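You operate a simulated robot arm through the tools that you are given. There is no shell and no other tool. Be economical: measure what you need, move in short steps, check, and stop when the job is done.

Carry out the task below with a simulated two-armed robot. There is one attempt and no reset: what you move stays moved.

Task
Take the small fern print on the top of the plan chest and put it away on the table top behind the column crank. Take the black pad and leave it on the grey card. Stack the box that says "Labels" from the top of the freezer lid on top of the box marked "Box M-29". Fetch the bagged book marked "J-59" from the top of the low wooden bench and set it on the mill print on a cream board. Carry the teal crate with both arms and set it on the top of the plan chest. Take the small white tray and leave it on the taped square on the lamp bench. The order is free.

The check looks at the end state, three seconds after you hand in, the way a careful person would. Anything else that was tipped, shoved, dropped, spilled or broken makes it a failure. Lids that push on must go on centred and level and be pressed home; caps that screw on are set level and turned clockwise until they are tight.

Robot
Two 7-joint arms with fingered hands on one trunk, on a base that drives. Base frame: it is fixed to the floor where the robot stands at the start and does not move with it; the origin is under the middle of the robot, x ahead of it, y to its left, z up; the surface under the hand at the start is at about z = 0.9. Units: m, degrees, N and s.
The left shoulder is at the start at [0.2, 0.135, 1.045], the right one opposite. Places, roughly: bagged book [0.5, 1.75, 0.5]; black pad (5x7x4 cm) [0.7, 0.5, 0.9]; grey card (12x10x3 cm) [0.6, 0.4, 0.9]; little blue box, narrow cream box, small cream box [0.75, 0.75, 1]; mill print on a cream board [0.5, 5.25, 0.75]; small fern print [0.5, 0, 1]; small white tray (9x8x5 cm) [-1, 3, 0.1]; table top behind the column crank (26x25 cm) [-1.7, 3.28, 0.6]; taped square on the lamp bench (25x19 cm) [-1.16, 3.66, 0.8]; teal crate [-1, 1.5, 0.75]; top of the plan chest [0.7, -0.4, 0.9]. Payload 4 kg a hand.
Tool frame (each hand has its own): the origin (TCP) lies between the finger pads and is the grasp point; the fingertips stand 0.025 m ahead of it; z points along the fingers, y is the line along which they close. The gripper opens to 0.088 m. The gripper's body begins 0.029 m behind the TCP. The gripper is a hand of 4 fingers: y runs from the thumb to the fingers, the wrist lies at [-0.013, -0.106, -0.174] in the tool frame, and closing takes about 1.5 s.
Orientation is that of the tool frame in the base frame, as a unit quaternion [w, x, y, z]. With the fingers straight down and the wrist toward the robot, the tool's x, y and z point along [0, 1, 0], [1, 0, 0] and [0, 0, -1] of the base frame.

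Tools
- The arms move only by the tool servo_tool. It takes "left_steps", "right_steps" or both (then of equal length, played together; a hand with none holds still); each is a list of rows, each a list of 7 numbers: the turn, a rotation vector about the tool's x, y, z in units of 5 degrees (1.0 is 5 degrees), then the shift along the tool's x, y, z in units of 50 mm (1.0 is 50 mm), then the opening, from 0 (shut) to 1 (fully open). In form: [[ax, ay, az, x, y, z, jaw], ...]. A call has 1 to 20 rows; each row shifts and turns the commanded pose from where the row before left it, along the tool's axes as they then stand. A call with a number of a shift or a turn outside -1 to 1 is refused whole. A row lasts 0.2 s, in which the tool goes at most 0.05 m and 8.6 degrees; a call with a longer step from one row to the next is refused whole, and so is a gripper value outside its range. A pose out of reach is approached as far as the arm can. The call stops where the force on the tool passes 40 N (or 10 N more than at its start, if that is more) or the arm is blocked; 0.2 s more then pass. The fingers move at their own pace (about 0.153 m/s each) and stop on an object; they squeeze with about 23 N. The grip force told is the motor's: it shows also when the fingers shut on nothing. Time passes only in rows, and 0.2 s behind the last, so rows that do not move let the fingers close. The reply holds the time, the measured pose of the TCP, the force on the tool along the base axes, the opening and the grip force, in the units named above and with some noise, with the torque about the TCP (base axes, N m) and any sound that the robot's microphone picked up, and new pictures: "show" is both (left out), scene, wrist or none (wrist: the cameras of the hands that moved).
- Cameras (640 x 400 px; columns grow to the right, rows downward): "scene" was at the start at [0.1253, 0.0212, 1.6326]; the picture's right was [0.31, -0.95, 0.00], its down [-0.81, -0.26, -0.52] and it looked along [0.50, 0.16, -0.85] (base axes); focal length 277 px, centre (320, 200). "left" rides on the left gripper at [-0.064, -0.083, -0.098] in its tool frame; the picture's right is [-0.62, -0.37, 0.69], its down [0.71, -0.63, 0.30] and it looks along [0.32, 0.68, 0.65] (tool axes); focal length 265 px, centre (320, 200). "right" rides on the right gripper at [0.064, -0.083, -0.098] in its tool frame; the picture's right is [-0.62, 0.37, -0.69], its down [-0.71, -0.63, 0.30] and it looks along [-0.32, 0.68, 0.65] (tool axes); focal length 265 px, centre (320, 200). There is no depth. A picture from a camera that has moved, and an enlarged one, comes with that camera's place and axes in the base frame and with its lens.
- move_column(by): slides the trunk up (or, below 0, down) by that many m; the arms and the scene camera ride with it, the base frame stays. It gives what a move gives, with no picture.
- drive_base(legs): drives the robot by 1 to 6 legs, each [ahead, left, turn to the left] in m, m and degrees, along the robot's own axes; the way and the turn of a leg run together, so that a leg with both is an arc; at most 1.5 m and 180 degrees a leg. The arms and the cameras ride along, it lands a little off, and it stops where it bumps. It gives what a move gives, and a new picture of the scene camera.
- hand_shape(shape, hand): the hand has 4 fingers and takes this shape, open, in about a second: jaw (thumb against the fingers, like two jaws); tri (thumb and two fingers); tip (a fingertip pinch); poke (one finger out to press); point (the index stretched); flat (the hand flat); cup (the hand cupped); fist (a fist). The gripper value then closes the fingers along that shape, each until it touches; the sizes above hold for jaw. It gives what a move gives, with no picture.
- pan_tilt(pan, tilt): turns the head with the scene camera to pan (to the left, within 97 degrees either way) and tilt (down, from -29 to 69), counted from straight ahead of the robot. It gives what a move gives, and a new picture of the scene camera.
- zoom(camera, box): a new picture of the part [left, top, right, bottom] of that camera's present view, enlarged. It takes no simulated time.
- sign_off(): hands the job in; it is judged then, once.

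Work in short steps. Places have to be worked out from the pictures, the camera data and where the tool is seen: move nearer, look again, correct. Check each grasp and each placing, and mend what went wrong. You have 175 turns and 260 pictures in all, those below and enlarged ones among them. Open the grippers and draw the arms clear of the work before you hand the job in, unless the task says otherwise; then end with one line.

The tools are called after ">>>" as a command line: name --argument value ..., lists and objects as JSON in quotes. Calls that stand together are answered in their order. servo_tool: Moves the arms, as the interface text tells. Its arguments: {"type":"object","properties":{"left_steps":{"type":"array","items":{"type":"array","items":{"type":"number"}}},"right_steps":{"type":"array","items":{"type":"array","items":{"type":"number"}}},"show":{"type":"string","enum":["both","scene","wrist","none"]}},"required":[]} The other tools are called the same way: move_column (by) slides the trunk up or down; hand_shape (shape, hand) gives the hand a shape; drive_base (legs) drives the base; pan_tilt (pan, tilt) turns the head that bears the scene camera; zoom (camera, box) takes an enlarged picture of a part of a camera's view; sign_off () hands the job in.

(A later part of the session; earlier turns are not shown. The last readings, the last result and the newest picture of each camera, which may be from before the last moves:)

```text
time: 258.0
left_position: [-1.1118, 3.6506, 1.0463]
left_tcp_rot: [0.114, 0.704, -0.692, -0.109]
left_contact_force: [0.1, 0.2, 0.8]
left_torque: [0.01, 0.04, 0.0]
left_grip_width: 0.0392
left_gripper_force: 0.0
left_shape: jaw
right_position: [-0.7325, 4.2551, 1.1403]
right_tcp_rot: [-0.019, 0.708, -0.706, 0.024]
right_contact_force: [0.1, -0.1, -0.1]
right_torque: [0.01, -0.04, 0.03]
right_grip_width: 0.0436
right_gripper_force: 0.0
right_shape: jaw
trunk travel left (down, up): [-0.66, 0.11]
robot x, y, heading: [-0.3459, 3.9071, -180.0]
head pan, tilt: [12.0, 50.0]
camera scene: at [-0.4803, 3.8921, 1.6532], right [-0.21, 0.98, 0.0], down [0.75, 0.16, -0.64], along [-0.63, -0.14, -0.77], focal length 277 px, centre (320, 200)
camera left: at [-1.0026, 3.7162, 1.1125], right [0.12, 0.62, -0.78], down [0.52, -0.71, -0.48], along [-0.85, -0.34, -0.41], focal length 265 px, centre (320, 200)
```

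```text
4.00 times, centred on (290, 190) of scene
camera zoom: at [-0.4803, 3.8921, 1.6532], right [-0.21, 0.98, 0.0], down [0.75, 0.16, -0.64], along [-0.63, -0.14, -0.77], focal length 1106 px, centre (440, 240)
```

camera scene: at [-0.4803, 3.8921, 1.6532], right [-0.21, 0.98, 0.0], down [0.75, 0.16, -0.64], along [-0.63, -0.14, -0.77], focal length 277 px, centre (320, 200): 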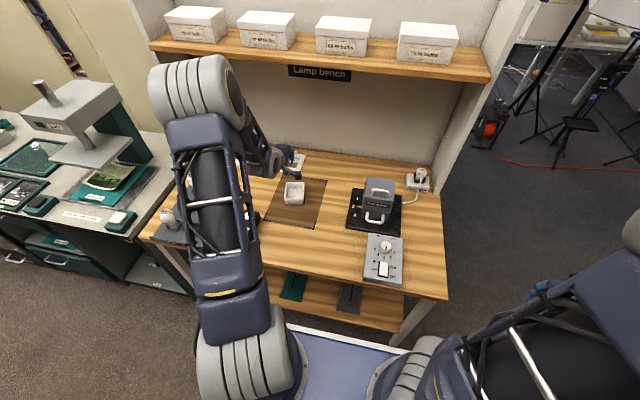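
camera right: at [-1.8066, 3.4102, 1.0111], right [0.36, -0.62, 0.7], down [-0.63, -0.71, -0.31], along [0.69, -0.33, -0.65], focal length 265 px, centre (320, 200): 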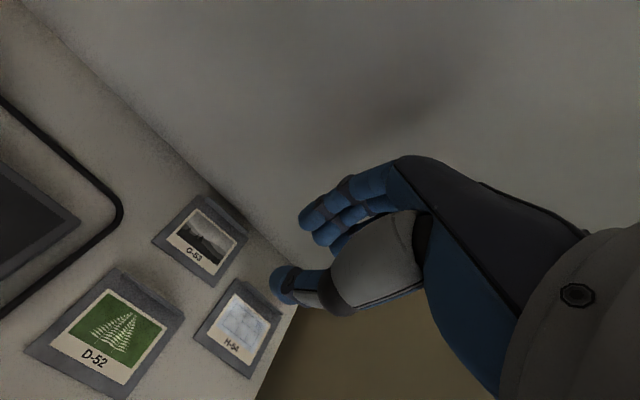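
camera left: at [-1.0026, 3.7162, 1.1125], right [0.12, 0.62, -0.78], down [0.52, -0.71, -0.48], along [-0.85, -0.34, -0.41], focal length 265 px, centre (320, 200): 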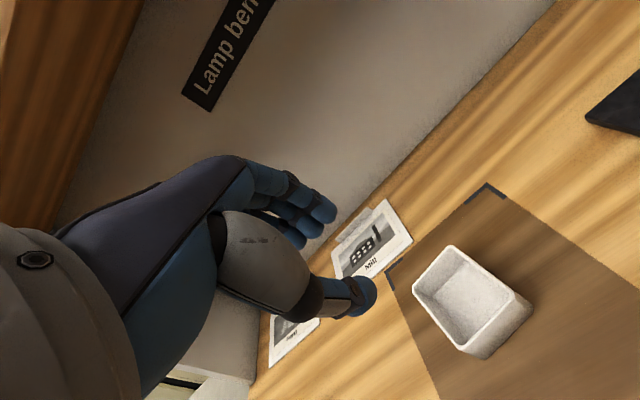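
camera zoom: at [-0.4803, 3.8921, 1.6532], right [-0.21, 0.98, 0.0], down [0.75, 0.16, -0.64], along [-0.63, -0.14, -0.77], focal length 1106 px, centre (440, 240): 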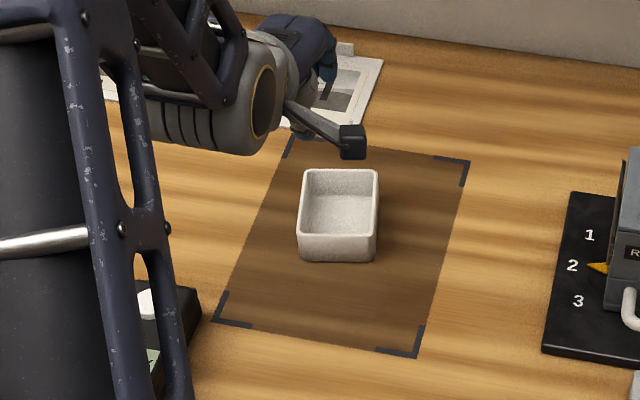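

The tray is upright in the middle of the taped square. Next the book: I retract the left hand, restore its pitch, and move to the open end to turn around.

>>> servo_tool --left_steps '[[0.9, 0, 0, 0, -0.2, -0.5, 0.5], [0.9, 0, 0, 0, -0.2, -0.5, 0.5], [0.9, 0, 0, 0, -0.2, -0.5, 0.5], [0.9, 0, 0, 0, -0.2, -0.5, 0.5], [0, 0, 0, 0.2, -0.95, 0, 0.5], [0, 0, 0, 0.2, -0.95, 0, 0.5], [0, 0, 0, 0.2, -0.95, 0, 0.5], [0, 0, 0, 0.2, -0.95, 0, 0.5], [0, 0, 0, 0.2, -0.95, 0, 0.5], [0, 0, 0, 0.2, -0.95, 0, 0.5]]' --show "none"

>>> drive_base --legs '[[0.03, -1.1, 0], [0, 0, -90]]'

>>> pan_tilt --pan -50 --tilt 35

```text
time: 260.2
left_position: [-0.8273, 3.6077, 1.1344]
left_tcp_rot: [0.003, 0.712, -0.702, 0.001]
left_contact_force: [0.7, -0.4, 0.1]
left_torque: [0.0, -0.04, 0.02]
left_grip_width: 0.0437
left_gripper_force: 0.0
left_shape: jaw
left hand out of reach, approached as far as the arm can: row 9, 10
right_position: [-0.7312, 4.2536, 1.1398]
right_tcp_rot: [-0.02, 0.708, -0.705, 0.024]
right_contact_force: [-0.5, 0.3, -0.3]
right_torque: [-0.01, 0.0, 0.0]
right_grip_width: 0.044
right_gripper_force: 0.1
right_shape: jaw
trunk travel left (down, up): [-0.66, 0.11]
robot x, y, heading: [-0.3475, 3.9078, -179.9]
head pan, tilt: [12.0, 50.0]
```

```text
time: 269.6
left_position: [-0.6835, 5.4777, 1.1338]
left_tcp_rot: [-0.002, -0.013, 1.0, 0.001]
left_contact_force: [0.7, 0.2, 0.1]
left_torque: [0.05, -0.01, 0.0]
left_grip_width: 0.0436
left_gripper_force: 0.0
left_shape: jaw
right_position: [-0.0352, 5.3871, 1.1403]
right_tcp_rot: [-0.003, -0.005, 1.0, -0.031]
right_contact_force: [0.4, 0.5, 0.0]
right_torque: [0.01, 0.02, -0.01]
right_grip_width: 0.0439
right_gripper_force: 0.1
right_shape: jaw
trunk travel left (down, up): [-0.66, 0.11]
robot x, y, heading: [-0.3806, 4.9941, 90.5]
head pan, tilt: [12.0, 50.0]
camera scene: at [-0.3964, 5.1326, 1.6533], right [0.98, 0.22, 0.0], down [0.17, -0.75, -0.64], along [-0.14, 0.63, -0.77], focal length 277 px, centre (320, 200)
```

scene: 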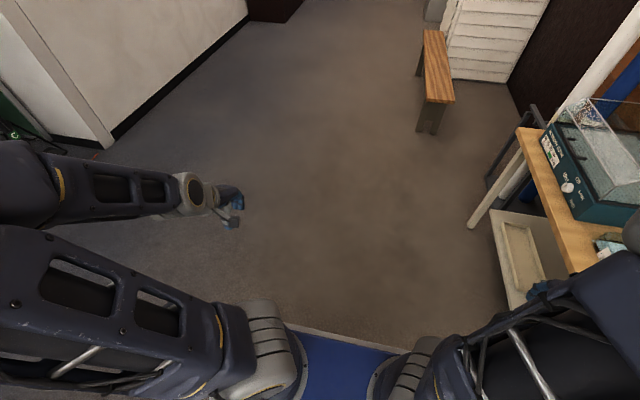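

```text
time: 270.9
left_position: [-0.6833, 5.4767, 1.1343]
left_tcp_rot: [-0.002, -0.012, 1.0, 0.0]
left_contact_force: [-0.4, -0.5, 0.5]
left_torque: [0.0, -0.02, -0.02]
left_grip_width: 0.0434
left_gripper_force: 0.0
left_shape: jaw
right_position: [-0.0352, 5.3866, 1.1398]
right_tcp_rot: [-0.002, -0.005, 1.0, -0.03]
right_contact_force: [0.6, 0.3, 0.9]
right_torque: [0.02, -0.03, -0.05]
right_grip_width: 0.0439
right_gripper_force: 0.1
right_shape: jaw
trunk travel left (down, up): [-0.66, 0.11]
robot x, y, heading: [-0.3786, 4.9998, 90.6]
head pan, tilt: [-50.0, 35.0]
camera scene: at [-0.3128, 5.1147, 1.675], right [0.65, -0.76, 0.0], down [-0.44, -0.37, -0.82], along [0.62, 0.53, -0.57], focal length 277 px, centre (320, 200)
```

scene: 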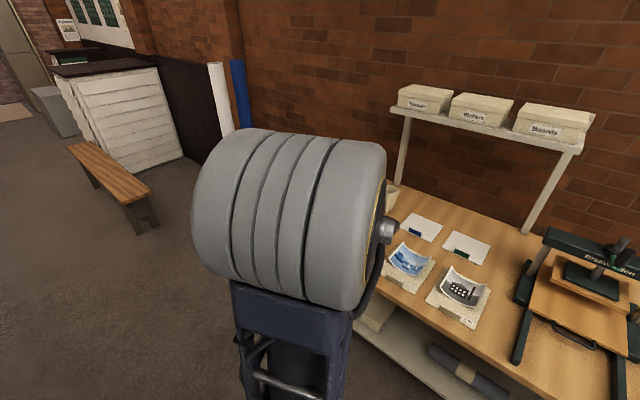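

The mill print on a cream board is visible on the table to the right. I zoom.

>>> zoom --camera "scene" --box '[370, 190, 560, 340]'

```text
2.67 times, centred on (465, 265) of scene
camera zoom: at [-0.3128, 5.1147, 1.675], right [0.65, -0.76, 0.0], down [-0.44, -0.37, -0.82], along [0.62, 0.53, -0.57], focal length 738 px, centre (-67, 27)
```

zoom: 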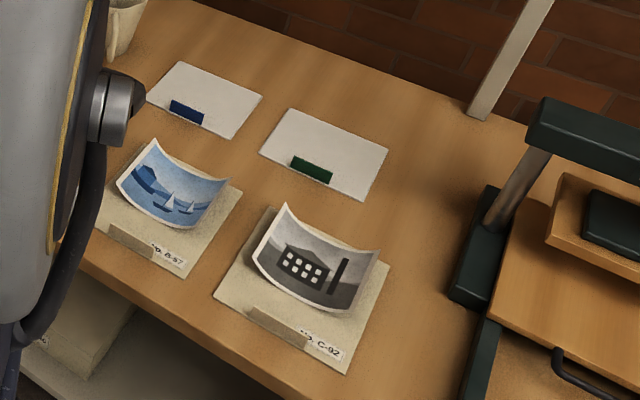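

A curled print on board C-92, beside similar B-57. Now I drive back down the corridor to the low bench and turn to face it.

>>> drive_base --legs '[[-1.5, -0.05, 0], [-1.45, -0.03, 0]]'

>>> pan_tilt --pan -95 --tilt 40

```text
refused: leg 1 is longer than a leg can be; nothing moved
```

```text
time: 272.1
left_position: [-0.6826, 5.4765, 1.1349]
left_tcp_rot: [-0.002, -0.012, 1.0, 0.001]
left_contact_force: [0.4, -0.3, -0.5]
left_torque: [-0.02, 0.01, 0.02]
left_grip_width: 0.0434
left_gripper_force: 0.1
left_shape: jaw
right_position: [-0.0365, 5.3863, 1.1401]
right_tcp_rot: [-0.003, -0.004, 1.0, -0.03]
right_contact_force: [0.6, 0.0, 0.2]
right_torque: [0.0, -0.03, -0.03]
right_grip_width: 0.0438
right_gripper_force: 0.0
right_shape: jaw
trunk travel left (down, up): [-0.66, 0.11]
robot x, y, heading: [-0.3822, 4.998, 90.5]
head pan, tilt: [-95.0, 40.0]
camera scene: at [-0.2949, 5.0508, 1.6674], right [-0.08, -1.0, 0.0], down [-0.64, 0.05, -0.77], along [0.76, -0.06, -0.64], focal length 277 px, centre (320, 200)
```

scene: 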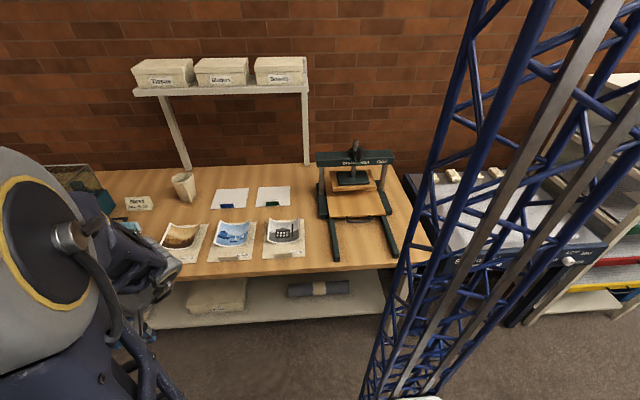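

Three boards; the mill is the rightmost, at about (0.53, 5.14). Now I drive down the corridor.

>>> drive_base --legs '[[-1.4, -0.05, 0], [-1.4, -0.03, 0]]'

>>> pan_tilt --pan -85 --tilt 40

```text
time: 285.6
left_position: [-0.5874, 2.6847, 1.1342]
left_tcp_rot: [-0.002, -0.008, 1.0, 0.002]
left_contact_force: [-0.7, 0.5, -0.4]
left_torque: [0.02, 0.01, -0.02]
left_grip_width: 0.0436
left_gripper_force: 0.1
left_shape: jaw
right_position: [0.0601, 2.5909, 1.1404]
right_tcp_rot: [-0.003, -0.002, 1.0, -0.03]
right_contact_force: [0.1, -0.5, 0.3]
right_torque: [0.01, 0.01, -0.01]
right_grip_width: 0.0438
right_gripper_force: 0.0
right_shape: jaw
trunk travel left (down, up): [-0.66, 0.11]
robot x, y, heading: [-0.286, 2.2045, 90.2]
head pan, tilt: [-95.0, 40.0]
camera scene: at [-0.2014, 2.2567, 1.6674], right [-0.08, -1.0, 0.0], down [-0.64, 0.05, -0.77], along [0.76, -0.06, -0.64], focal length 277 px, centre (320, 200)
```

scene: 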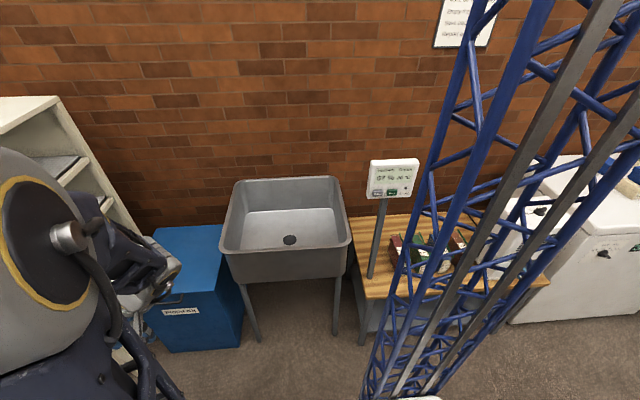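

```text
time: 286.3
left_position: [-0.5871, 2.6853, 1.1352]
left_tcp_rot: [-0.002, -0.008, 1.0, 0.001]
left_contact_force: [0.7, 0.3, -0.2]
left_torque: [-0.01, 0.0, -0.02]
left_grip_width: 0.0436
left_gripper_force: 0.1
left_shape: jaw
right_position: [0.0585, 2.5914, 1.14]
right_tcp_rot: [-0.003, -0.002, 1.0, -0.03]
right_contact_force: [0.4, 1.0, 0.1]
right_torque: [-0.02, 0.02, 0.01]
right_grip_width: 0.0436
right_gripper_force: 0.0
right_shape: jaw
trunk travel left (down, up): [-0.66, 0.11]
robot x, y, heading: [-0.2849, 2.2027, 90.1]
head pan, tilt: [-85.0, 40.0]
camera scene: at [-0.2014, 2.2715, 1.6674], right [0.09, -1.0, 0.0], down [-0.64, -0.06, -0.77], along [0.76, 0.07, -0.64], focal length 277 px, centre (320, 200)
```

scene: 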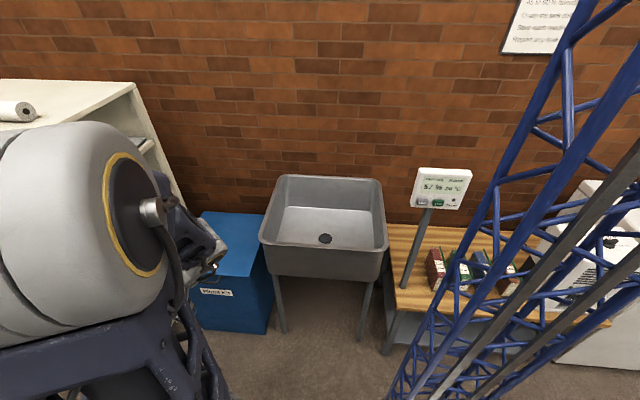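

The books stand between the gauge pole and the dehumidifier. I back up a little more and turn to face the bench.

>>> drive_base --legs '[[-0.25, 0, 0], [0, 0, -90]]'

>>> pan_tilt --pan -15 --tilt 45

```text
time: 292.0
left_position: [0.1986, 2.2545, 1.1354]
left_tcp_rot: [0.0, 0.703, 0.711, 0.001]
left_contact_force: [-0.5, -0.1, -0.4]
left_torque: [-0.02, -0.03, 0.0]
left_grip_width: 0.0438
left_gripper_force: 0.1
left_shape: jaw
right_position: [0.0992, 1.6078, 1.14]
right_tcp_rot: [-0.024, 0.707, 0.707, -0.02]
right_contact_force: [-1.5, -0.4, 0.0]
right_torque: [0.01, -0.02, 0.0]
right_grip_width: 0.0441
right_gripper_force: 0.0
right_shape: jaw
trunk travel left (down, up): [-0.66, 0.11]
robot x, y, heading: [-0.2869, 1.9557, -0.1]
head pan, tilt: [-85.0, 40.0]
camera scene: at [-0.2179, 1.8695, 1.6674], right [-1.0, -0.09, 0.0], down [-0.05, 0.64, -0.77], along [0.07, -0.76, -0.64], focal length 277 px, centre (320, 200)
```

scene: 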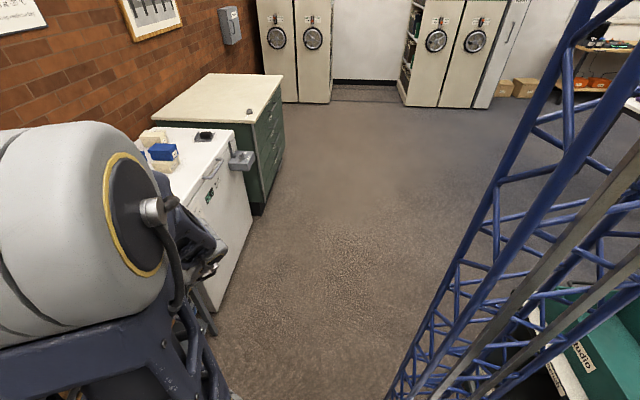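

```text
time: 293.4
left_position: [0.1981, 2.2536, 1.1347]
left_tcp_rot: [-0.001, 0.702, 0.712, 0.001]
left_contact_force: [0.2, 0.1, -0.4]
left_torque: [0.0, 0.01, -0.03]
left_grip_width: 0.0436
left_gripper_force: 0.0
left_shape: jaw
right_position: [0.1004, 1.6067, 1.1396]
right_tcp_rot: [-0.023, 0.708, 0.706, -0.019]
right_contact_force: [-0.7, 0.2, -0.6]
right_torque: [-0.03, 0.0, 0.01]
right_grip_width: 0.0438
right_gripper_force: 0.0
right_shape: jaw
trunk travel left (down, up): [-0.66, 0.11]
robot x, y, heading: [-0.2845, 1.9534, -0.1]
head pan, tilt: [-15.0, 45.0]
camera scene: at [-0.1466, 1.933, 1.6602], right [-0.26, -0.97, 0.0], down [-0.68, 0.18, -0.71], along [0.68, -0.18, -0.71], focal length 277 px, centre (320, 200)
```

scene: 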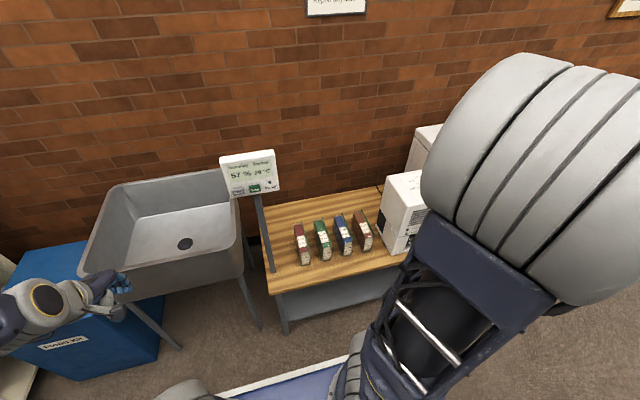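

Four bagged books. I zoom in to read their labels.

>>> zoom --camera "scene" --box '[280, 195, 390, 280]'

```text
4.71 times, centred on (335, 238) of scene
camera zoom: at [-0.1466, 1.933, 1.6602], right [-0.26, -0.97, 0.0], down [-0.68, 0.18, -0.71], along [0.68, -0.18, -0.71], focal length 1302 px, centre (249, 24)
```

zoom: 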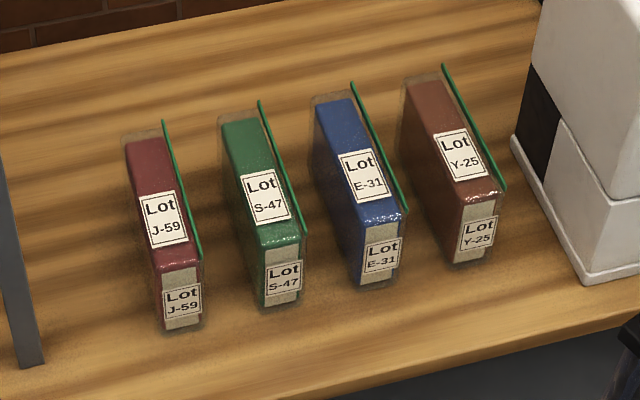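

J-59 is the leftmost, red one: about 4 cm thick, y≈1.79–1.83, x≈0.57–0.73, top z≈0.61. I'll use the left hand, so I shift 0.4 m right and 0.13 m ahead, and lower the trunk by 0.3.

>>> drive_base --legs '[[0.13, -0.4, 0]]'

>>> servo_tool --left_steps '[[0, 0, -1, 0, 0, 0, 0.65], [0, 0, -1, 0, 0, 0, 0.65], [0, 0, -1, 0, 0, 0, 0.65], [0, 0, -1, 0, 0, 0, 0.65], [0, 0, -1, 0, 0, 0, 0.65], [0, 0, -1, 0, 0, 0, 0.65], [0, 0, -1, 0, 0, 0, 0.65], [0, 0, -1, 0, 0, 0, 0.65], [0, 0, -1, 0, 0, 0, 0.65], [0, 0, -1, 0, 0, 0, 0.65], [0, 0, -1, 0, 0, 0, 0.65], [0, 0, -1, 0, 0, 0, 0.65], [0, 0, -1, 0, 0, 0, 0.65], [0, 0, -1, 0, 0, 0, 0.65], [0, 0, -1, 0, 0, 0, 0.65], [0, 0, -1, 0, 0, 0, 0.65], [0, 0, -1, 0, 0, 0, 0.65], [0, 0, -1, 0, 0, 0, 0.65]]' --show "both"

```text
time: 296.0
left_position: [0.3261, 1.8542, 1.1346]
left_tcp_rot: [-0.001, 0.702, 0.712, 0.002]
left_contact_force: [0.5, 0.9, 0.1]
left_torque: [0.04, 0.04, 0.0]
left_grip_width: 0.0435
left_gripper_force: 0.0
left_shape: jaw
right_position: [0.23, 1.2071, 1.1389]
right_tcp_rot: [-0.024, 0.706, 0.708, -0.019]
right_contact_force: [-0.5, 0.4, 0.6]
right_torque: [0.02, 0.0, -0.01]
right_grip_width: 0.0438
right_gripper_force: 0.1
right_shape: jaw
trunk travel left (down, up): [-0.66, 0.11]
robot x, y, heading: [-0.157, 1.5513, 0.3]
head pan, tilt: [-15.0, 45.0]
camera scene: at [-0.017, 1.5325, 1.6602], right [-0.26, -0.97, 0.0], down [-0.68, 0.18, -0.71], along [0.68, -0.18, -0.71], focal length 277 px, centre (320, 200)
```

scene: 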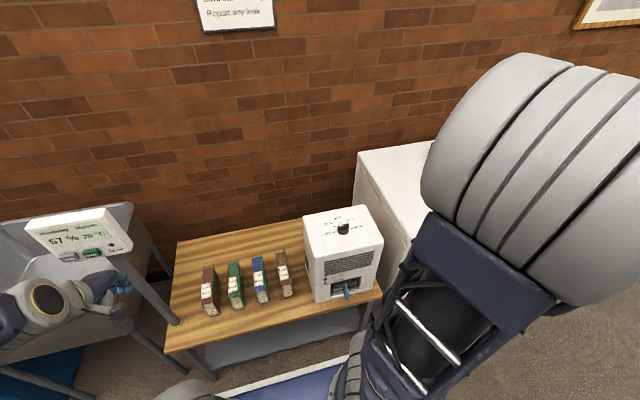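

```text
time: 299.8
left_position: [0.3422, 1.8676, 1.1441]
left_tcp_rot: [0.001, -0.008, 1.0, 0.001]
left_contact_force: [-0.4, 0.6, 0.7]
left_torque: [0.01, 0.01, 0.01]
left_grip_width: 0.0568
left_gripper_force: 0.1
left_shape: jaw
left hand out of reach, approached as far as the arm can: row 1, 2, 3, 4, 5
right_position: [0.2308, 1.2074, 1.1399]
right_tcp_rot: [-0.023, 0.707, 0.707, -0.02]
right_contact_force: [0.0, -0.6, 0.5]
right_torque: [0.02, 0.01, -0.01]
right_grip_width: 0.044
right_gripper_force: 0.0
right_shape: jaw
trunk travel left (down, up): [-0.66, 0.11]
robot x, y, heading: [-0.1547, 1.5502, -0.0]
head pan, tilt: [-15.0, 45.0]
camera scene: at [-0.0172, 1.5326, 1.6602], right [-0.26, -0.97, 0.0], down [-0.68, 0.18, -0.71], along [0.68, -0.18, -0.71], focal length 277 px, centre (320, 200)
camera left: at [0.4071, 1.7853, 1.2422], right [0.63, -0.35, -0.69], down [-0.7, -0.64, -0.31], along [-0.34, 0.68, -0.65], focal length 265 px, centre (320, 200)
```

scene: 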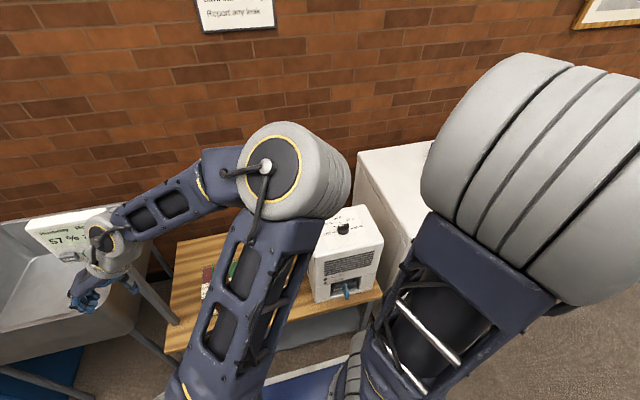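
left: 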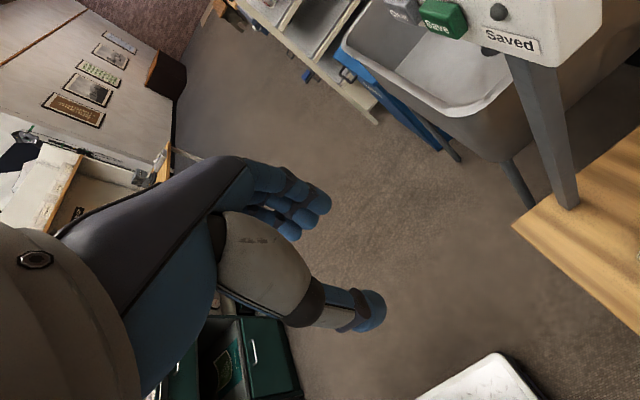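

The gauge on its pole is near the hand, so I pass to its right: first toward y≈1.72, then forward, then lower the trunk.

>>> servo_tool --left_steps '[[0, 0, 0, -0.5, -0.75, 0, 0.65], [0, 0, 0, -0.5, -0.75, 0, 0.65], [0, 0, 0, -0.5, -0.75, 0, 0.65], [0, 0, 0, -0.5, -0.75, 0, 0.65], [0, 0, 0, -1, 0, 0, 0.65], [0, 0, 0, -1, 0, 0, 0.65], [0, 0, 0, -1, 0, 0, 0.65], [0, 0, 0, -1, 0, 0, 0.65], [0, 0, 0, 0, 0, 0, 0.65]]' --show "both"

```text
time: 301.8
left_position: [0.5336, 1.7218, 1.1451]
left_tcp_rot: [0.001, -0.008, 1.0, 0.001]
left_contact_force: [0.6, -0.3, -0.2]
left_torque: [0.02, -0.04, 0.03]
left_grip_width: 0.057
left_gripper_force: 0.0
left_shape: jaw
left hand out of reach, approached as far as the arm can: row 6, 7, 8
right_position: [0.2299, 1.2077, 1.1403]
right_tcp_rot: [-0.024, 0.706, 0.707, -0.02]
right_contact_force: [0.1, -0.7, -0.1]
right_torque: [-0.03, 0.02, 0.01]
right_grip_width: 0.0437
right_gripper_force: 0.1
right_shape: jaw
trunk travel left (down, up): [-0.66, 0.11]
robot x, y, heading: [-0.1599, 1.5521, -0.0]
head pan, tilt: [-15.0, 45.0]
camera scene: at [-0.017, 1.5324, 1.6602], right [-0.26, -0.97, 0.0], down [-0.68, 0.18, -0.71], along [0.68, -0.18, -0.71], focal length 277 px, centre (320, 200)
camera left: at [0.5995, 1.6383, 1.2421], right [0.63, -0.36, -0.69], down [-0.7, -0.64, -0.31], along [-0.33, 0.68, -0.65], focal length 265 px, centre (320, 200)
```

scene: 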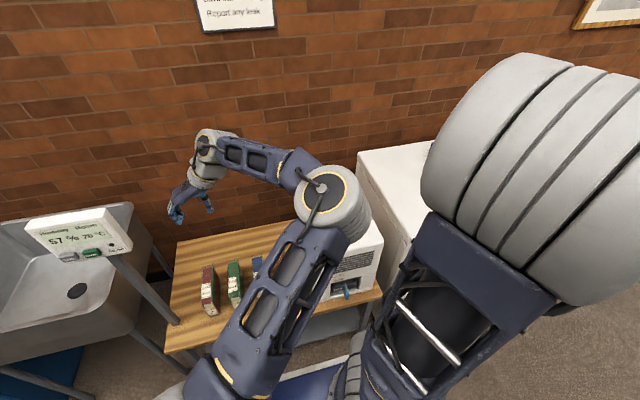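
left: 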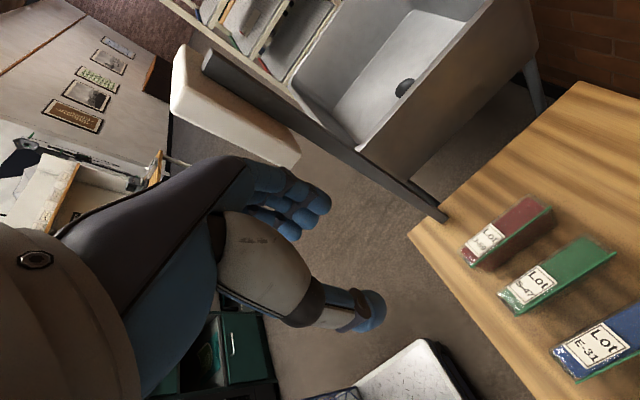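

I lower the trunk 0.3 m here (hand stays above the books).

>>> move_column --by -0.3

>>> servo_tool --left_steps '[[0, 0, 0, -0.5, 0.3, 0, 0.65], [0, 0, 0, -0.5, 0.3, 0, 0.65], [0, 0, 0, -0.5, 0.3, 0, 0.65], [0, 0, 0, 0, 0, 0, 0.65]]' --show "both"

```text
time: 304.8
left_position: [0.5352, 1.7212, 0.8444]
left_tcp_rot: [0.002, -0.008, 1.0, 0.002]
left_contact_force: [0.4, 0.6, 0.0]
left_torque: [0.01, 0.01, 0.0]
left_grip_width: 0.0568
left_gripper_force: 0.0
left_shape: jaw
right_position: [0.2301, 1.2074, 0.8391]
right_tcp_rot: [-0.024, 0.706, 0.707, -0.02]
right_contact_force: [0.0, 0.4, 0.3]
right_torque: [-0.01, 0.0, 0.0]
right_grip_width: 0.0441
right_gripper_force: 0.1
right_shape: jaw
trunk travel left (down, up): [-0.36, 0.41]
robot x, y, heading: [-0.159, 1.5547, 0.1]
head pan, tilt: [-15.0, 45.0]
```

```text
time: 305.8
left_position: [0.535, 1.7214, 0.8455]
left_tcp_rot: [0.0, -0.008, 1.0, 0.002]
left_contact_force: [0.8, 0.0, 0.6]
left_torque: [0.01, -0.01, -0.01]
left_grip_width: 0.0568
left_gripper_force: 0.0
left_shape: jaw
left hand out of reach, approached as far as the arm can: row 1, 2, 3
right_position: [0.2303, 1.2078, 0.8405]
right_tcp_rot: [-0.024, 0.706, 0.707, -0.02]
right_contact_force: [0.7, 0.5, -0.1]
right_torque: [0.0, 0.02, -0.03]
right_grip_width: 0.0439
right_gripper_force: 0.1
right_shape: jaw
trunk travel left (down, up): [-0.36, 0.41]
robot x, y, heading: [-0.1554, 1.5574, 0.2]
head pan, tilt: [-15.0, 45.0]
camera scene: at [-0.017, 1.5325, 1.3602], right [-0.26, -0.97, 0.0], down [-0.68, 0.18, -0.71], along [0.68, -0.18, -0.71], focal length 277 px, centre (320, 200)
camera left: at [0.5994, 1.6384, 0.9421], right [0.63, -0.36, -0.69], down [-0.7, -0.64, -0.31], along [-0.33, 0.68, -0.65], focal length 265 px, centre (320, 200)
```

scene: 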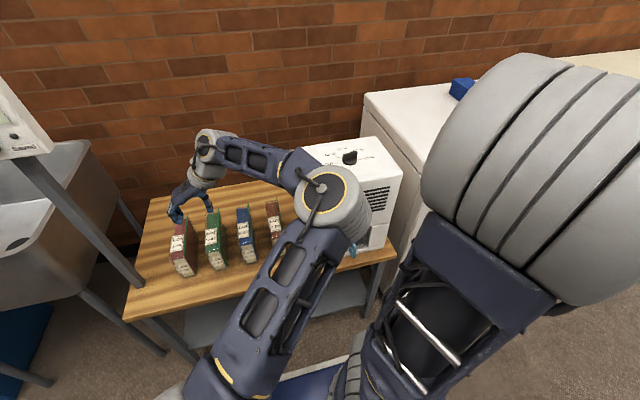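
left: 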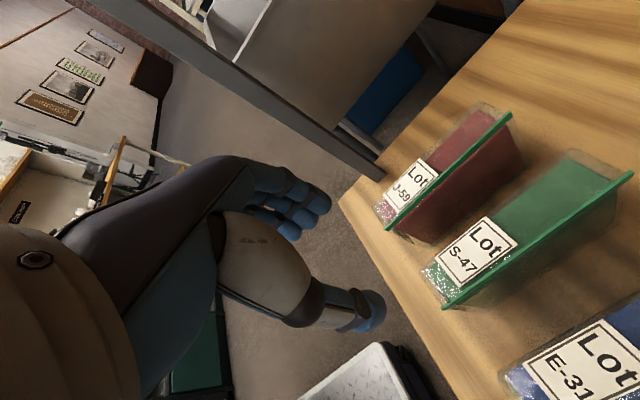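

The arm is at a joint limit in this inward spot. I go left first (toward J-59's line), then forward.

>>> servo_tool --left_steps '[[0, 0, 0, 0, 0.6, 0, 0.65], [0, 0, 0, 0, 0.6, 0, 0.65], [0, 0, 0, 0, 0.6, 0, 0.65], [0, 0, 0, -0.6, 0, 0, 0.65], [0, 0, 0, -0.6, 0, 0, 0.65], [0, 0, 0, -0.6, 0, 0, 0.65], [0, 0, 0, -0.5, 0, 0, 0.65], [0, 0, 0, 0, 0, 0, 0.65]]' --show "both"

```text
time: 307.6
left_position: [0.5439, 1.7097, 0.8447]
left_tcp_rot: [0.001, -0.007, 1.0, 0.002]
left_contact_force: [-0.7, -0.3, -0.6]
left_torque: [-0.03, -0.01, -0.01]
left_grip_width: 0.057
left_gripper_force: 0.1
left_shape: jaw
left hand out of reach, approached as far as the arm can: row 1, 2, 3, 4, 5, 6, 7
right_position: [0.2314, 1.2073, 0.8411]
right_tcp_rot: [-0.024, 0.706, 0.708, -0.019]
right_contact_force: [-0.6, -0.4, 0.5]
right_torque: [-0.01, 0.03, 0.01]
right_grip_width: 0.044
right_gripper_force: 0.0
right_shape: jaw
trunk travel left (down, up): [-0.36, 0.41]
robot x, y, heading: [-0.1529, 1.554, 0.0]
head pan, tilt: [-15.0, 45.0]
camera scene: at [-0.017, 1.5325, 1.3602], right [-0.26, -0.97, 0.0], down [-0.68, 0.18, -0.71], along [0.68, -0.18, -0.71], focal length 277 px, centre (320, 200)
camera left: at [0.6091, 1.6277, 0.9423], right [0.63, -0.36, -0.69], down [-0.71, -0.64, -0.31], along [-0.33, 0.68, -0.65], focal length 265 px, centre (320, 200)
```

scene: 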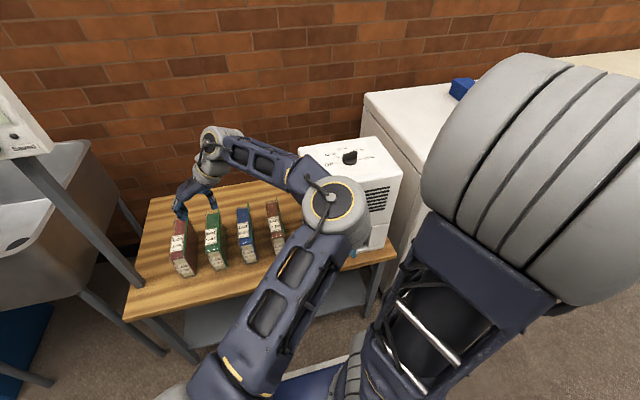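
left: 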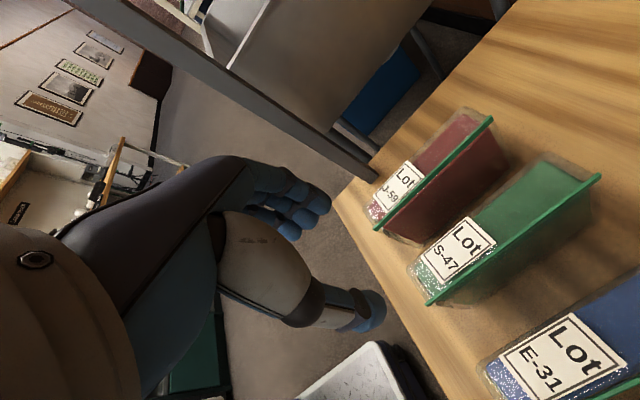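

The wrist yaw was made in a cramped pose. I unwind it, move the hand out over the bench, and yaw again there.

>>> servo_tool --left_steps '[[0, 0, 1, 0, 0, 0, 0.65], [0, 0, 1, 0, 0, 0, 0.65], [0, 0, 1, 0, 0, 0, 0.65], [0, 0, 1, 0, 0, 0, 0.65], [0, 0, 1, 0, 0, 0, 0.65], [0, 0, 1, 0, 0, 0, 0.65], [0, 0, 1, 0, 0, 0, 0.65], [0, 0, 1, 0, 0, 0, 0.65], [0, 0, 1, 0, 0, 0, 0.65], [0, 0, 1, 0, 0, 0, 0.65], [0, 0, 1, 0, 0, 0, 0.65], [0, 0, 1, 0, 0, 0, 0.65], [0, 0, 1, 0, 0, 0, 0.65], [0, 0, 1, 0, 0, 0, 0.65], [0, 0, 1, 0, 0, 0, 0.65], [0, 0, 1, 0, 0, 0, 0.65], [0, 0, 1, 0, 0, 0, 0.65]]' --show "none"

>>> servo_tool --left_steps '[[0, 0, 0, 0.5, 0.4, 0, 0.65], [0, 0, 0, 0.5, 0.4, 0, 0.65], [0, 0, 0, 0.5, 0.4, 0, 0.65], [0, 0, 0, 0, 0, 0, 0.65]]' --show "scene"

```text
time: 311.2
left_position: [0.5459, 1.686, 0.862]
left_tcp_rot: [0.0, 0.67, 0.742, 0.003]
left_contact_force: [0.4, 0.2, -0.9]
left_torque: [-0.01, -0.01, 0.0]
left_grip_width: 0.057
left_gripper_force: 0.1
left_shape: jaw
left hand out of reach, approached as far as the arm can: row 17
right_position: [0.2307, 1.207, 0.8411]
right_tcp_rot: [-0.023, 0.706, 0.707, -0.019]
right_contact_force: [-0.9, 0.5, -0.3]
right_torque: [0.0, 0.01, 0.0]
right_grip_width: 0.044
right_gripper_force: 0.0
right_shape: jaw
trunk travel left (down, up): [-0.36, 0.41]
robot x, y, heading: [-0.1557, 1.5531, 0.1]
head pan, tilt: [-15.0, 45.0]
```

```text
time: 312.2
left_position: [0.5516, 1.6959, 0.8621]
left_tcp_rot: [0.0, 0.67, 0.743, 0.002]
left_contact_force: [0.0, -0.5, -0.6]
left_torque: [-0.03, 0.0, 0.02]
left_grip_width: 0.057
left_gripper_force: 0.0
left_shape: jaw
left hand out of reach, approached as far as the arm can: row 1, 2, 3
right_position: [0.2308, 1.2075, 0.8406]
right_tcp_rot: [-0.023, 0.706, 0.707, -0.02]
right_contact_force: [-0.4, 0.5, -0.6]
right_torque: [0.0, -0.01, -0.01]
right_grip_width: 0.0439
right_gripper_force: 0.0
right_shape: jaw
trunk travel left (down, up): [-0.36, 0.41]
robot x, y, heading: [-0.1551, 1.5524, -0.0]
head pan, tilt: [-15.0, 45.0]
camera scene: at [-0.017, 1.5325, 1.3602], right [-0.26, -0.97, 0.0], down [-0.68, 0.18, -0.71], along [0.68, -0.18, -0.71], focal length 277 px, centre (320, 200)
```

scene: 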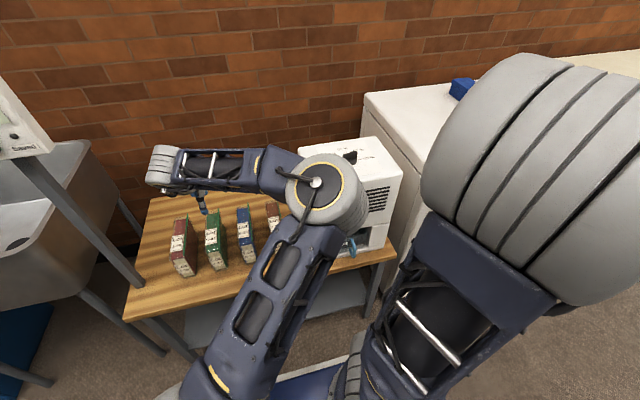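

The elbow has swung to a poor side. I raise the trunk and draw the hand back to re-form the arm.

>>> move_column --by 0.3

>>> servo_tool --left_steps '[[0, 0, 0, 0, -0.8, 0, 0.65], [0, 0, 0, 0, -0.8, 0, 0.65], [0, 0, 0, 0, -0.8, 0, 0.65], [0, 0, 0, 0, -0.8, 0, 0.65], [0, 0, 0, 0.8, 0, 0, 0.65], [0, 0, 0, 0.8, 0, 0, 0.65], [0, 0, 0, 0.8, 0, 0, 0.65], [0, 0, 0, 0.8, 0, 0, 0.65], [0, 0, 0, 0, 0, 0, 0.65]]' --show "scene"

```text
time: 315.2
left_position: [0.5519, 1.6955, 1.1608]
left_tcp_rot: [-0.001, 0.67, 0.743, 0.002]
left_contact_force: [-0.3, -0.4, 0.3]
left_torque: [0.0, 0.03, 0.01]
left_grip_width: 0.0567
left_gripper_force: 0.1
left_shape: jaw
right_position: [0.2313, 1.2079, 1.141]
right_tcp_rot: [-0.023, 0.706, 0.707, -0.019]
right_contact_force: [-0.5, -0.5, 0.2]
right_torque: [-0.02, -0.02, -0.01]
right_grip_width: 0.0438
right_gripper_force: 0.1
right_shape: jaw
trunk travel left (down, up): [-0.66, 0.11]
robot x, y, heading: [-0.155, 1.553, 0.2]
head pan, tilt: [-15.0, 45.0]
```

```text
time: 317.2
left_position: [0.3752, 1.8388, 1.1611]
left_tcp_rot: [-0.001, 0.669, 0.743, 0.001]
left_contact_force: [-0.4, -0.3, -0.1]
left_torque: [-0.03, 0.0, 0.01]
left_grip_width: 0.057
left_gripper_force: 0.0
left_shape: jaw
right_position: [0.231, 1.2088, 1.1408]
right_tcp_rot: [-0.023, 0.706, 0.708, -0.02]
right_contact_force: [0.0, -0.8, -0.2]
right_torque: [-0.03, -0.02, 0.01]
right_grip_width: 0.0439
right_gripper_force: 0.0
right_shape: jaw
trunk travel left (down, up): [-0.66, 0.11]
robot x, y, heading: [-0.1568, 1.5548, 0.3]
head pan, tilt: [-15.0, 45.0]
camera scene: at [-0.017, 1.5324, 1.6601], right [-0.26, -0.97, 0.0], down [-0.68, 0.18, -0.71], along [0.68, -0.18, -0.71], focal length 277 px, centre (320, 200)
```

scene: 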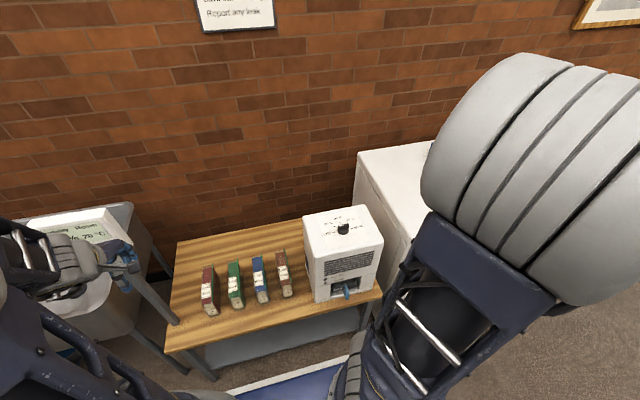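

The arm is re-formed. Now I extend first (right of the gauge), and only then yaw.

>>> servo_tool --left_steps '[[0, 0, 0, -0.8, 0, 0, 0.65], [0, 0, 0, -0.8, 0, 0, 0.65], [0, 0, 0, -0.1, 0.9, 0, 0.65], [0, 0, 0, -0.1, 0.9, 0, 0.65], [0, 0, 0, -0.1, 0.9, 0, 0.65], [0, 0, 0, -0.1, 0.9, 0, 0.65], [0, 0, 0, -0.1, 0.9, 0, 0.65], [0, 0, -1, 0, 0, 0, 0.65], [0, 0, -1, 0, 0, 0, 0.65], [0, 0, -1, 0, 0, 0, 0.65], [0, 0, -1, 0, 0, 0, 0.65], [0, 0, -1, 0, 0, 0, 0.65], [0, 0, -1, 0, 0, 0, 0.65], [0, 0, -1, 0, 0, 0, 0.65], [0, 0, -1, 0, 0, 0, 0.65], [0, 0, -1, 0, 0, 0, 0.65]]' --show "both"

```text
time: 320.6
left_position: [0.6113, 1.7577, 1.1616]
left_tcp_rot: [0.0, 0.334, 0.943, 0.002]
left_contact_force: [0.4, -0.7, 0.0]
left_torque: [-0.03, 0.01, 0.03]
left_grip_width: 0.0571
left_gripper_force: 0.1
left_shape: jaw
right_position: [0.2293, 1.2073, 1.1398]
right_tcp_rot: [-0.024, 0.706, 0.707, -0.02]
right_contact_force: [0.6, -0.2, -0.7]
right_torque: [-0.03, -0.04, -0.05]
right_grip_width: 0.0434
right_gripper_force: 0.1
right_shape: jaw
trunk travel left (down, up): [-0.66, 0.11]
robot x, y, heading: [-0.1526, 1.5529, 0.3]
head pan, tilt: [-15.0, 45.0]
camera scene: at [-0.0171, 1.5326, 1.6602], right [-0.26, -0.97, 0.0], down [-0.68, 0.18, -0.71], along [0.68, -0.18, -0.71], focal length 277 px, centre (320, 200)
camera left: at [0.6079, 1.6511, 1.2588], right [0.25, -0.67, -0.7], down [-0.95, -0.04, -0.31], along [0.18, 0.74, -0.65], focal length 265 px, centre (320, 200)
```

scene: 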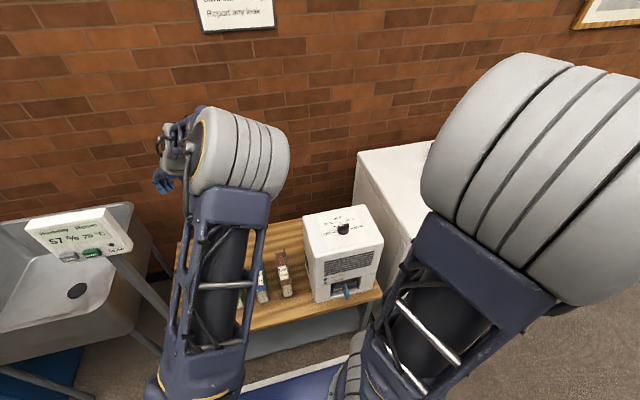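
left: 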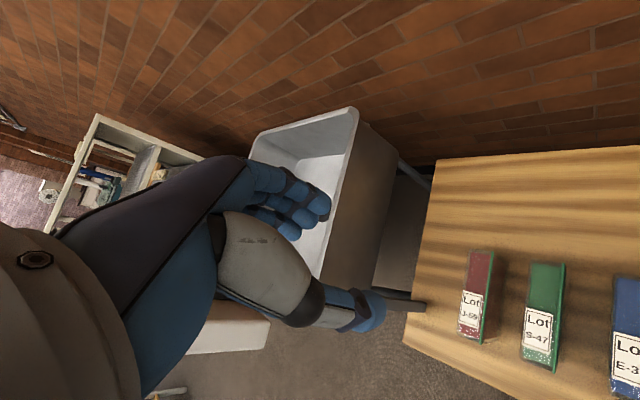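

Good. I finish the yaw to 90° and then lower the trunk.

>>> servo_tool --left_steps '[[0, 0, -0.98, 0, 0, 0, 0.65], [0, 0, -0.98, 0, 0, 0, 0.65], [0, 0, -0.98, 0, 0, 0, 0.65], [0, 0, -0.98, 0, 0, 0, 0.65], [0, 0, -0.98, 0, 0, 0, 0.65], [0, 0, -0.98, 0, 0, 0, 0.65], [0, 0, -0.98, 0, 0, 0, 0.65], [0, 0, -0.98, 0, 0, 0, 0.65], [0, 0, 0, -0.5, 0.8, 0, 0.65], [0, 0, 0, 0, 0, 0, 0.65]]' --show "none"

>>> move_column --by -0.33

>>> servo_tool --left_steps '[[0, 0, 0, 0, 0, 0, 0.65]]' --show "both"

```text
time: 322.8
left_position: [0.6371, 1.7969, 1.1621]
left_tcp_rot: [0.001, -0.001, 1.0, 0.002]
left_contact_force: [0.3, 0.2, 0.0]
left_torque: [0.01, -0.01, 0.0]
left_grip_width: 0.0568
left_gripper_force: 0.1
left_shape: jaw
right_position: [0.2311, 1.2071, 1.1403]
right_tcp_rot: [-0.023, 0.706, 0.708, -0.02]
right_contact_force: [-0.2, -0.4, 0.4]
right_torque: [-0.01, -0.02, -0.01]
right_grip_width: 0.044
right_gripper_force: 0.0
right_shape: jaw
trunk travel left (down, up): [-0.66, 0.11]
robot x, y, heading: [-0.1567, 1.5523, 0.3]
head pan, tilt: [-15.0, 45.0]
```

```text
time: 326.0
left_position: [0.6358, 1.7979, 0.8331]
left_tcp_rot: [0.001, -0.001, 1.0, 0.001]
left_contact_force: [0.3, -0.3, 0.6]
left_torque: [-0.01, 0.0, 0.02]
left_grip_width: 0.0569
left_gripper_force: 0.0
left_shape: jaw
right_position: [0.2306, 1.2076, 0.8108]
right_tcp_rot: [-0.024, 0.706, 0.708, -0.02]
right_contact_force: [0.2, -0.4, 0.5]
right_torque: [0.02, 0.0, 0.03]
right_grip_width: 0.0437
right_gripper_force: 0.1
right_shape: jaw
trunk travel left (down, up): [-0.33, 0.44]
robot x, y, heading: [-0.1555, 1.5555, -0.1]
head pan, tilt: [-15.0, 45.0]
```

```text
time: 326.4
left_position: [0.6362, 1.7976, 0.8321]
left_tcp_rot: [0.001, -0.001, 1.0, 0.002]
left_contact_force: [-0.1, 0.4, 0.6]
left_torque: [-0.01, 0.0, 0.01]
left_grip_width: 0.0571
left_gripper_force: 0.1
left_shape: jaw
right_position: [0.2306, 1.2063, 0.8097]
right_tcp_rot: [-0.023, 0.706, 0.707, -0.02]
right_contact_force: [0.7, 0.7, -0.9]
right_torque: [0.03, 0.04, 0.02]
right_grip_width: 0.0438
right_gripper_force: 0.1
right_shape: jaw
trunk travel left (down, up): [-0.33, 0.44]
robot x, y, heading: [-0.1559, 1.5532, 0.1]
head pan, tilt: [-15.0, 45.0]
camera scene: at [-0.017, 1.5325, 1.3302], right [-0.26, -0.97, 0.0], down [-0.68, 0.18, -0.71], along [0.68, -0.18, -0.71], focal length 277 px, centre (320, 200)
camera left: at [0.7001, 1.7132, 0.9304], right [0.62, -0.36, -0.69], down [-0.71, -0.63, -0.31], along [-0.32, 0.69, -0.65], focal length 265 px, centre (320, 200)
```

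scene: 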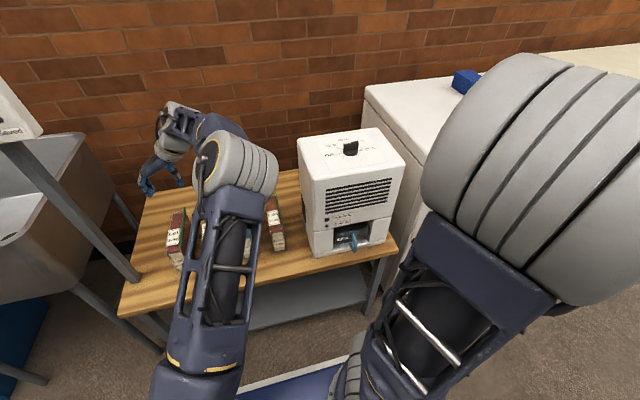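
left: 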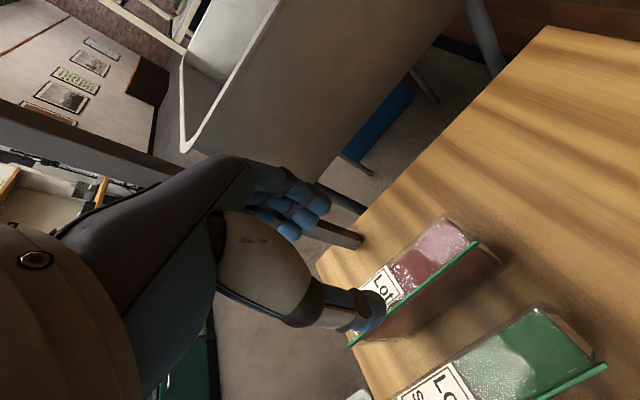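

I zoom to locate J-59's top precisely.

>>> zoom --camera "left" --box '[320, 190, 520, 370]'

```text
2.22 times, centred on (420, 280) of left
camera zoom: at [0.7001, 1.7132, 0.9304], right [0.62, -0.36, -0.69], down [-0.71, -0.63, -0.31], along [-0.32, 0.69, -0.65], focal length 590 px, centre (98, 22)
```

zoom: 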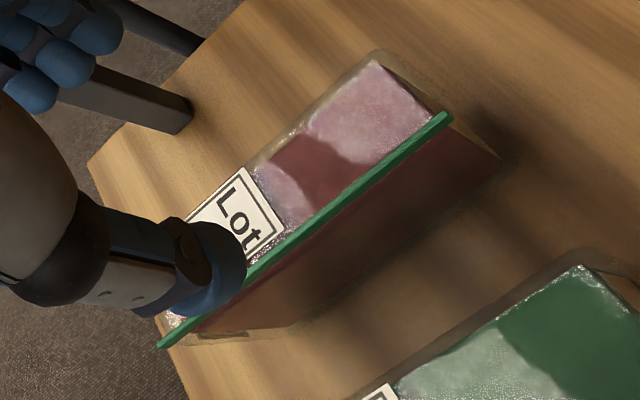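

Crossing both views consistently: bench z≈0.58, J-59 spans x 0.52–0.68, y 1.797–1.838, top z≈0.68. I centre over it and go partway down.

>>> servo_tool --left_steps '[[0, 0, 0, 0.72, 0.4, 0, 0.75], [0, 0, 0, 0, 0, 0.8, 0.75], [0, 0, 0, 0, 0, 0.8, 0.75], [0, 0, 0, 0, 0, 0, 0.75]]' --show "both"

>>> zoom --camera "left" --box '[240, 150, 500, 370]'

```text
time: 327.4
left_position: [0.6002, 1.8169, 0.7529]
left_tcp_rot: [0.001, -0.001, 1.0, 0.003]
left_contact_force: [-0.2, 0.4, 0.0]
left_torque: [-0.03, -0.02, -0.03]
left_grip_width: 0.0655
left_gripper_force: 0.0
left_shape: jaw
right_position: [0.2304, 1.2074, 0.8108]
right_tcp_rot: [-0.023, 0.706, 0.707, -0.021]
right_contact_force: [0.1, 0.0, 0.6]
right_torque: [0.04, 0.03, -0.02]
right_grip_width: 0.0437
right_gripper_force: 0.1
right_shape: jaw
trunk travel left (down, up): [-0.33, 0.44]
robot x, y, heading: [-0.1592, 1.5532, 0.2]
head pan, tilt: [-15.0, 45.0]
camera scene: at [-0.017, 1.5325, 1.3302], right [-0.26, -0.97, 0.0], down [-0.68, 0.18, -0.71], along [0.68, -0.18, -0.71], focal length 277 px, centre (320, 200)
camera left: at [0.6636, 1.7329, 0.85], right [0.62, -0.36, -0.69], down [-0.71, -0.63, -0.31], along [-0.32, 0.69, -0.65], focal length 265 px, centre (320, 200)
```

scene: 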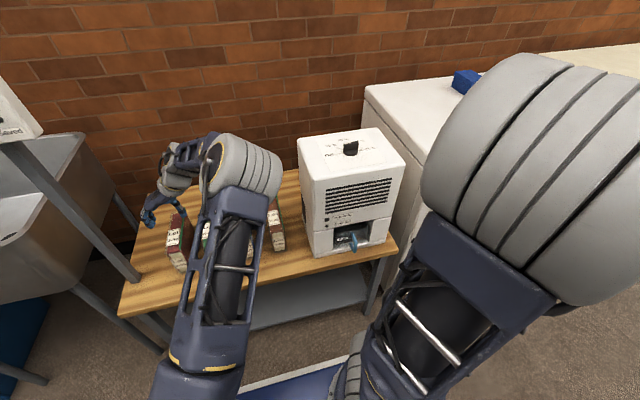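
left: 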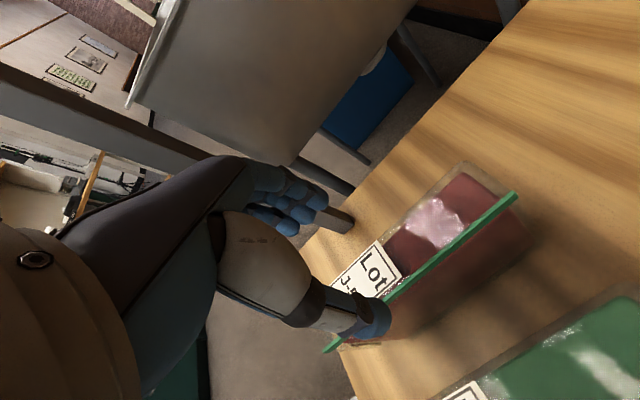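

```text
1.82 times, centred on (370, 260) of left
camera zoom: at [0.6636, 1.7329, 0.85], right [0.62, -0.36, -0.69], down [-0.71, -0.63, -0.31], along [-0.32, 0.69, -0.65], focal length 483 px, centre (229, 91)
```

zoom: 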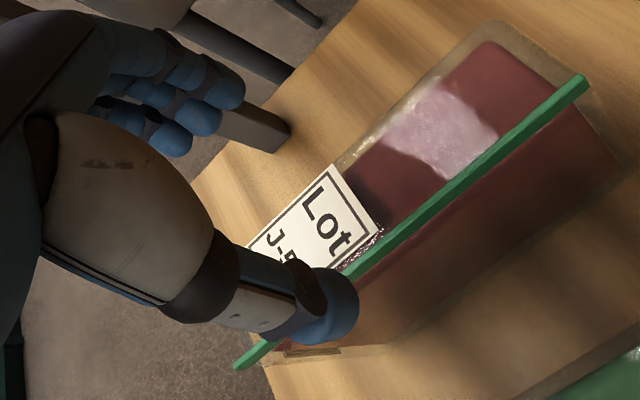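

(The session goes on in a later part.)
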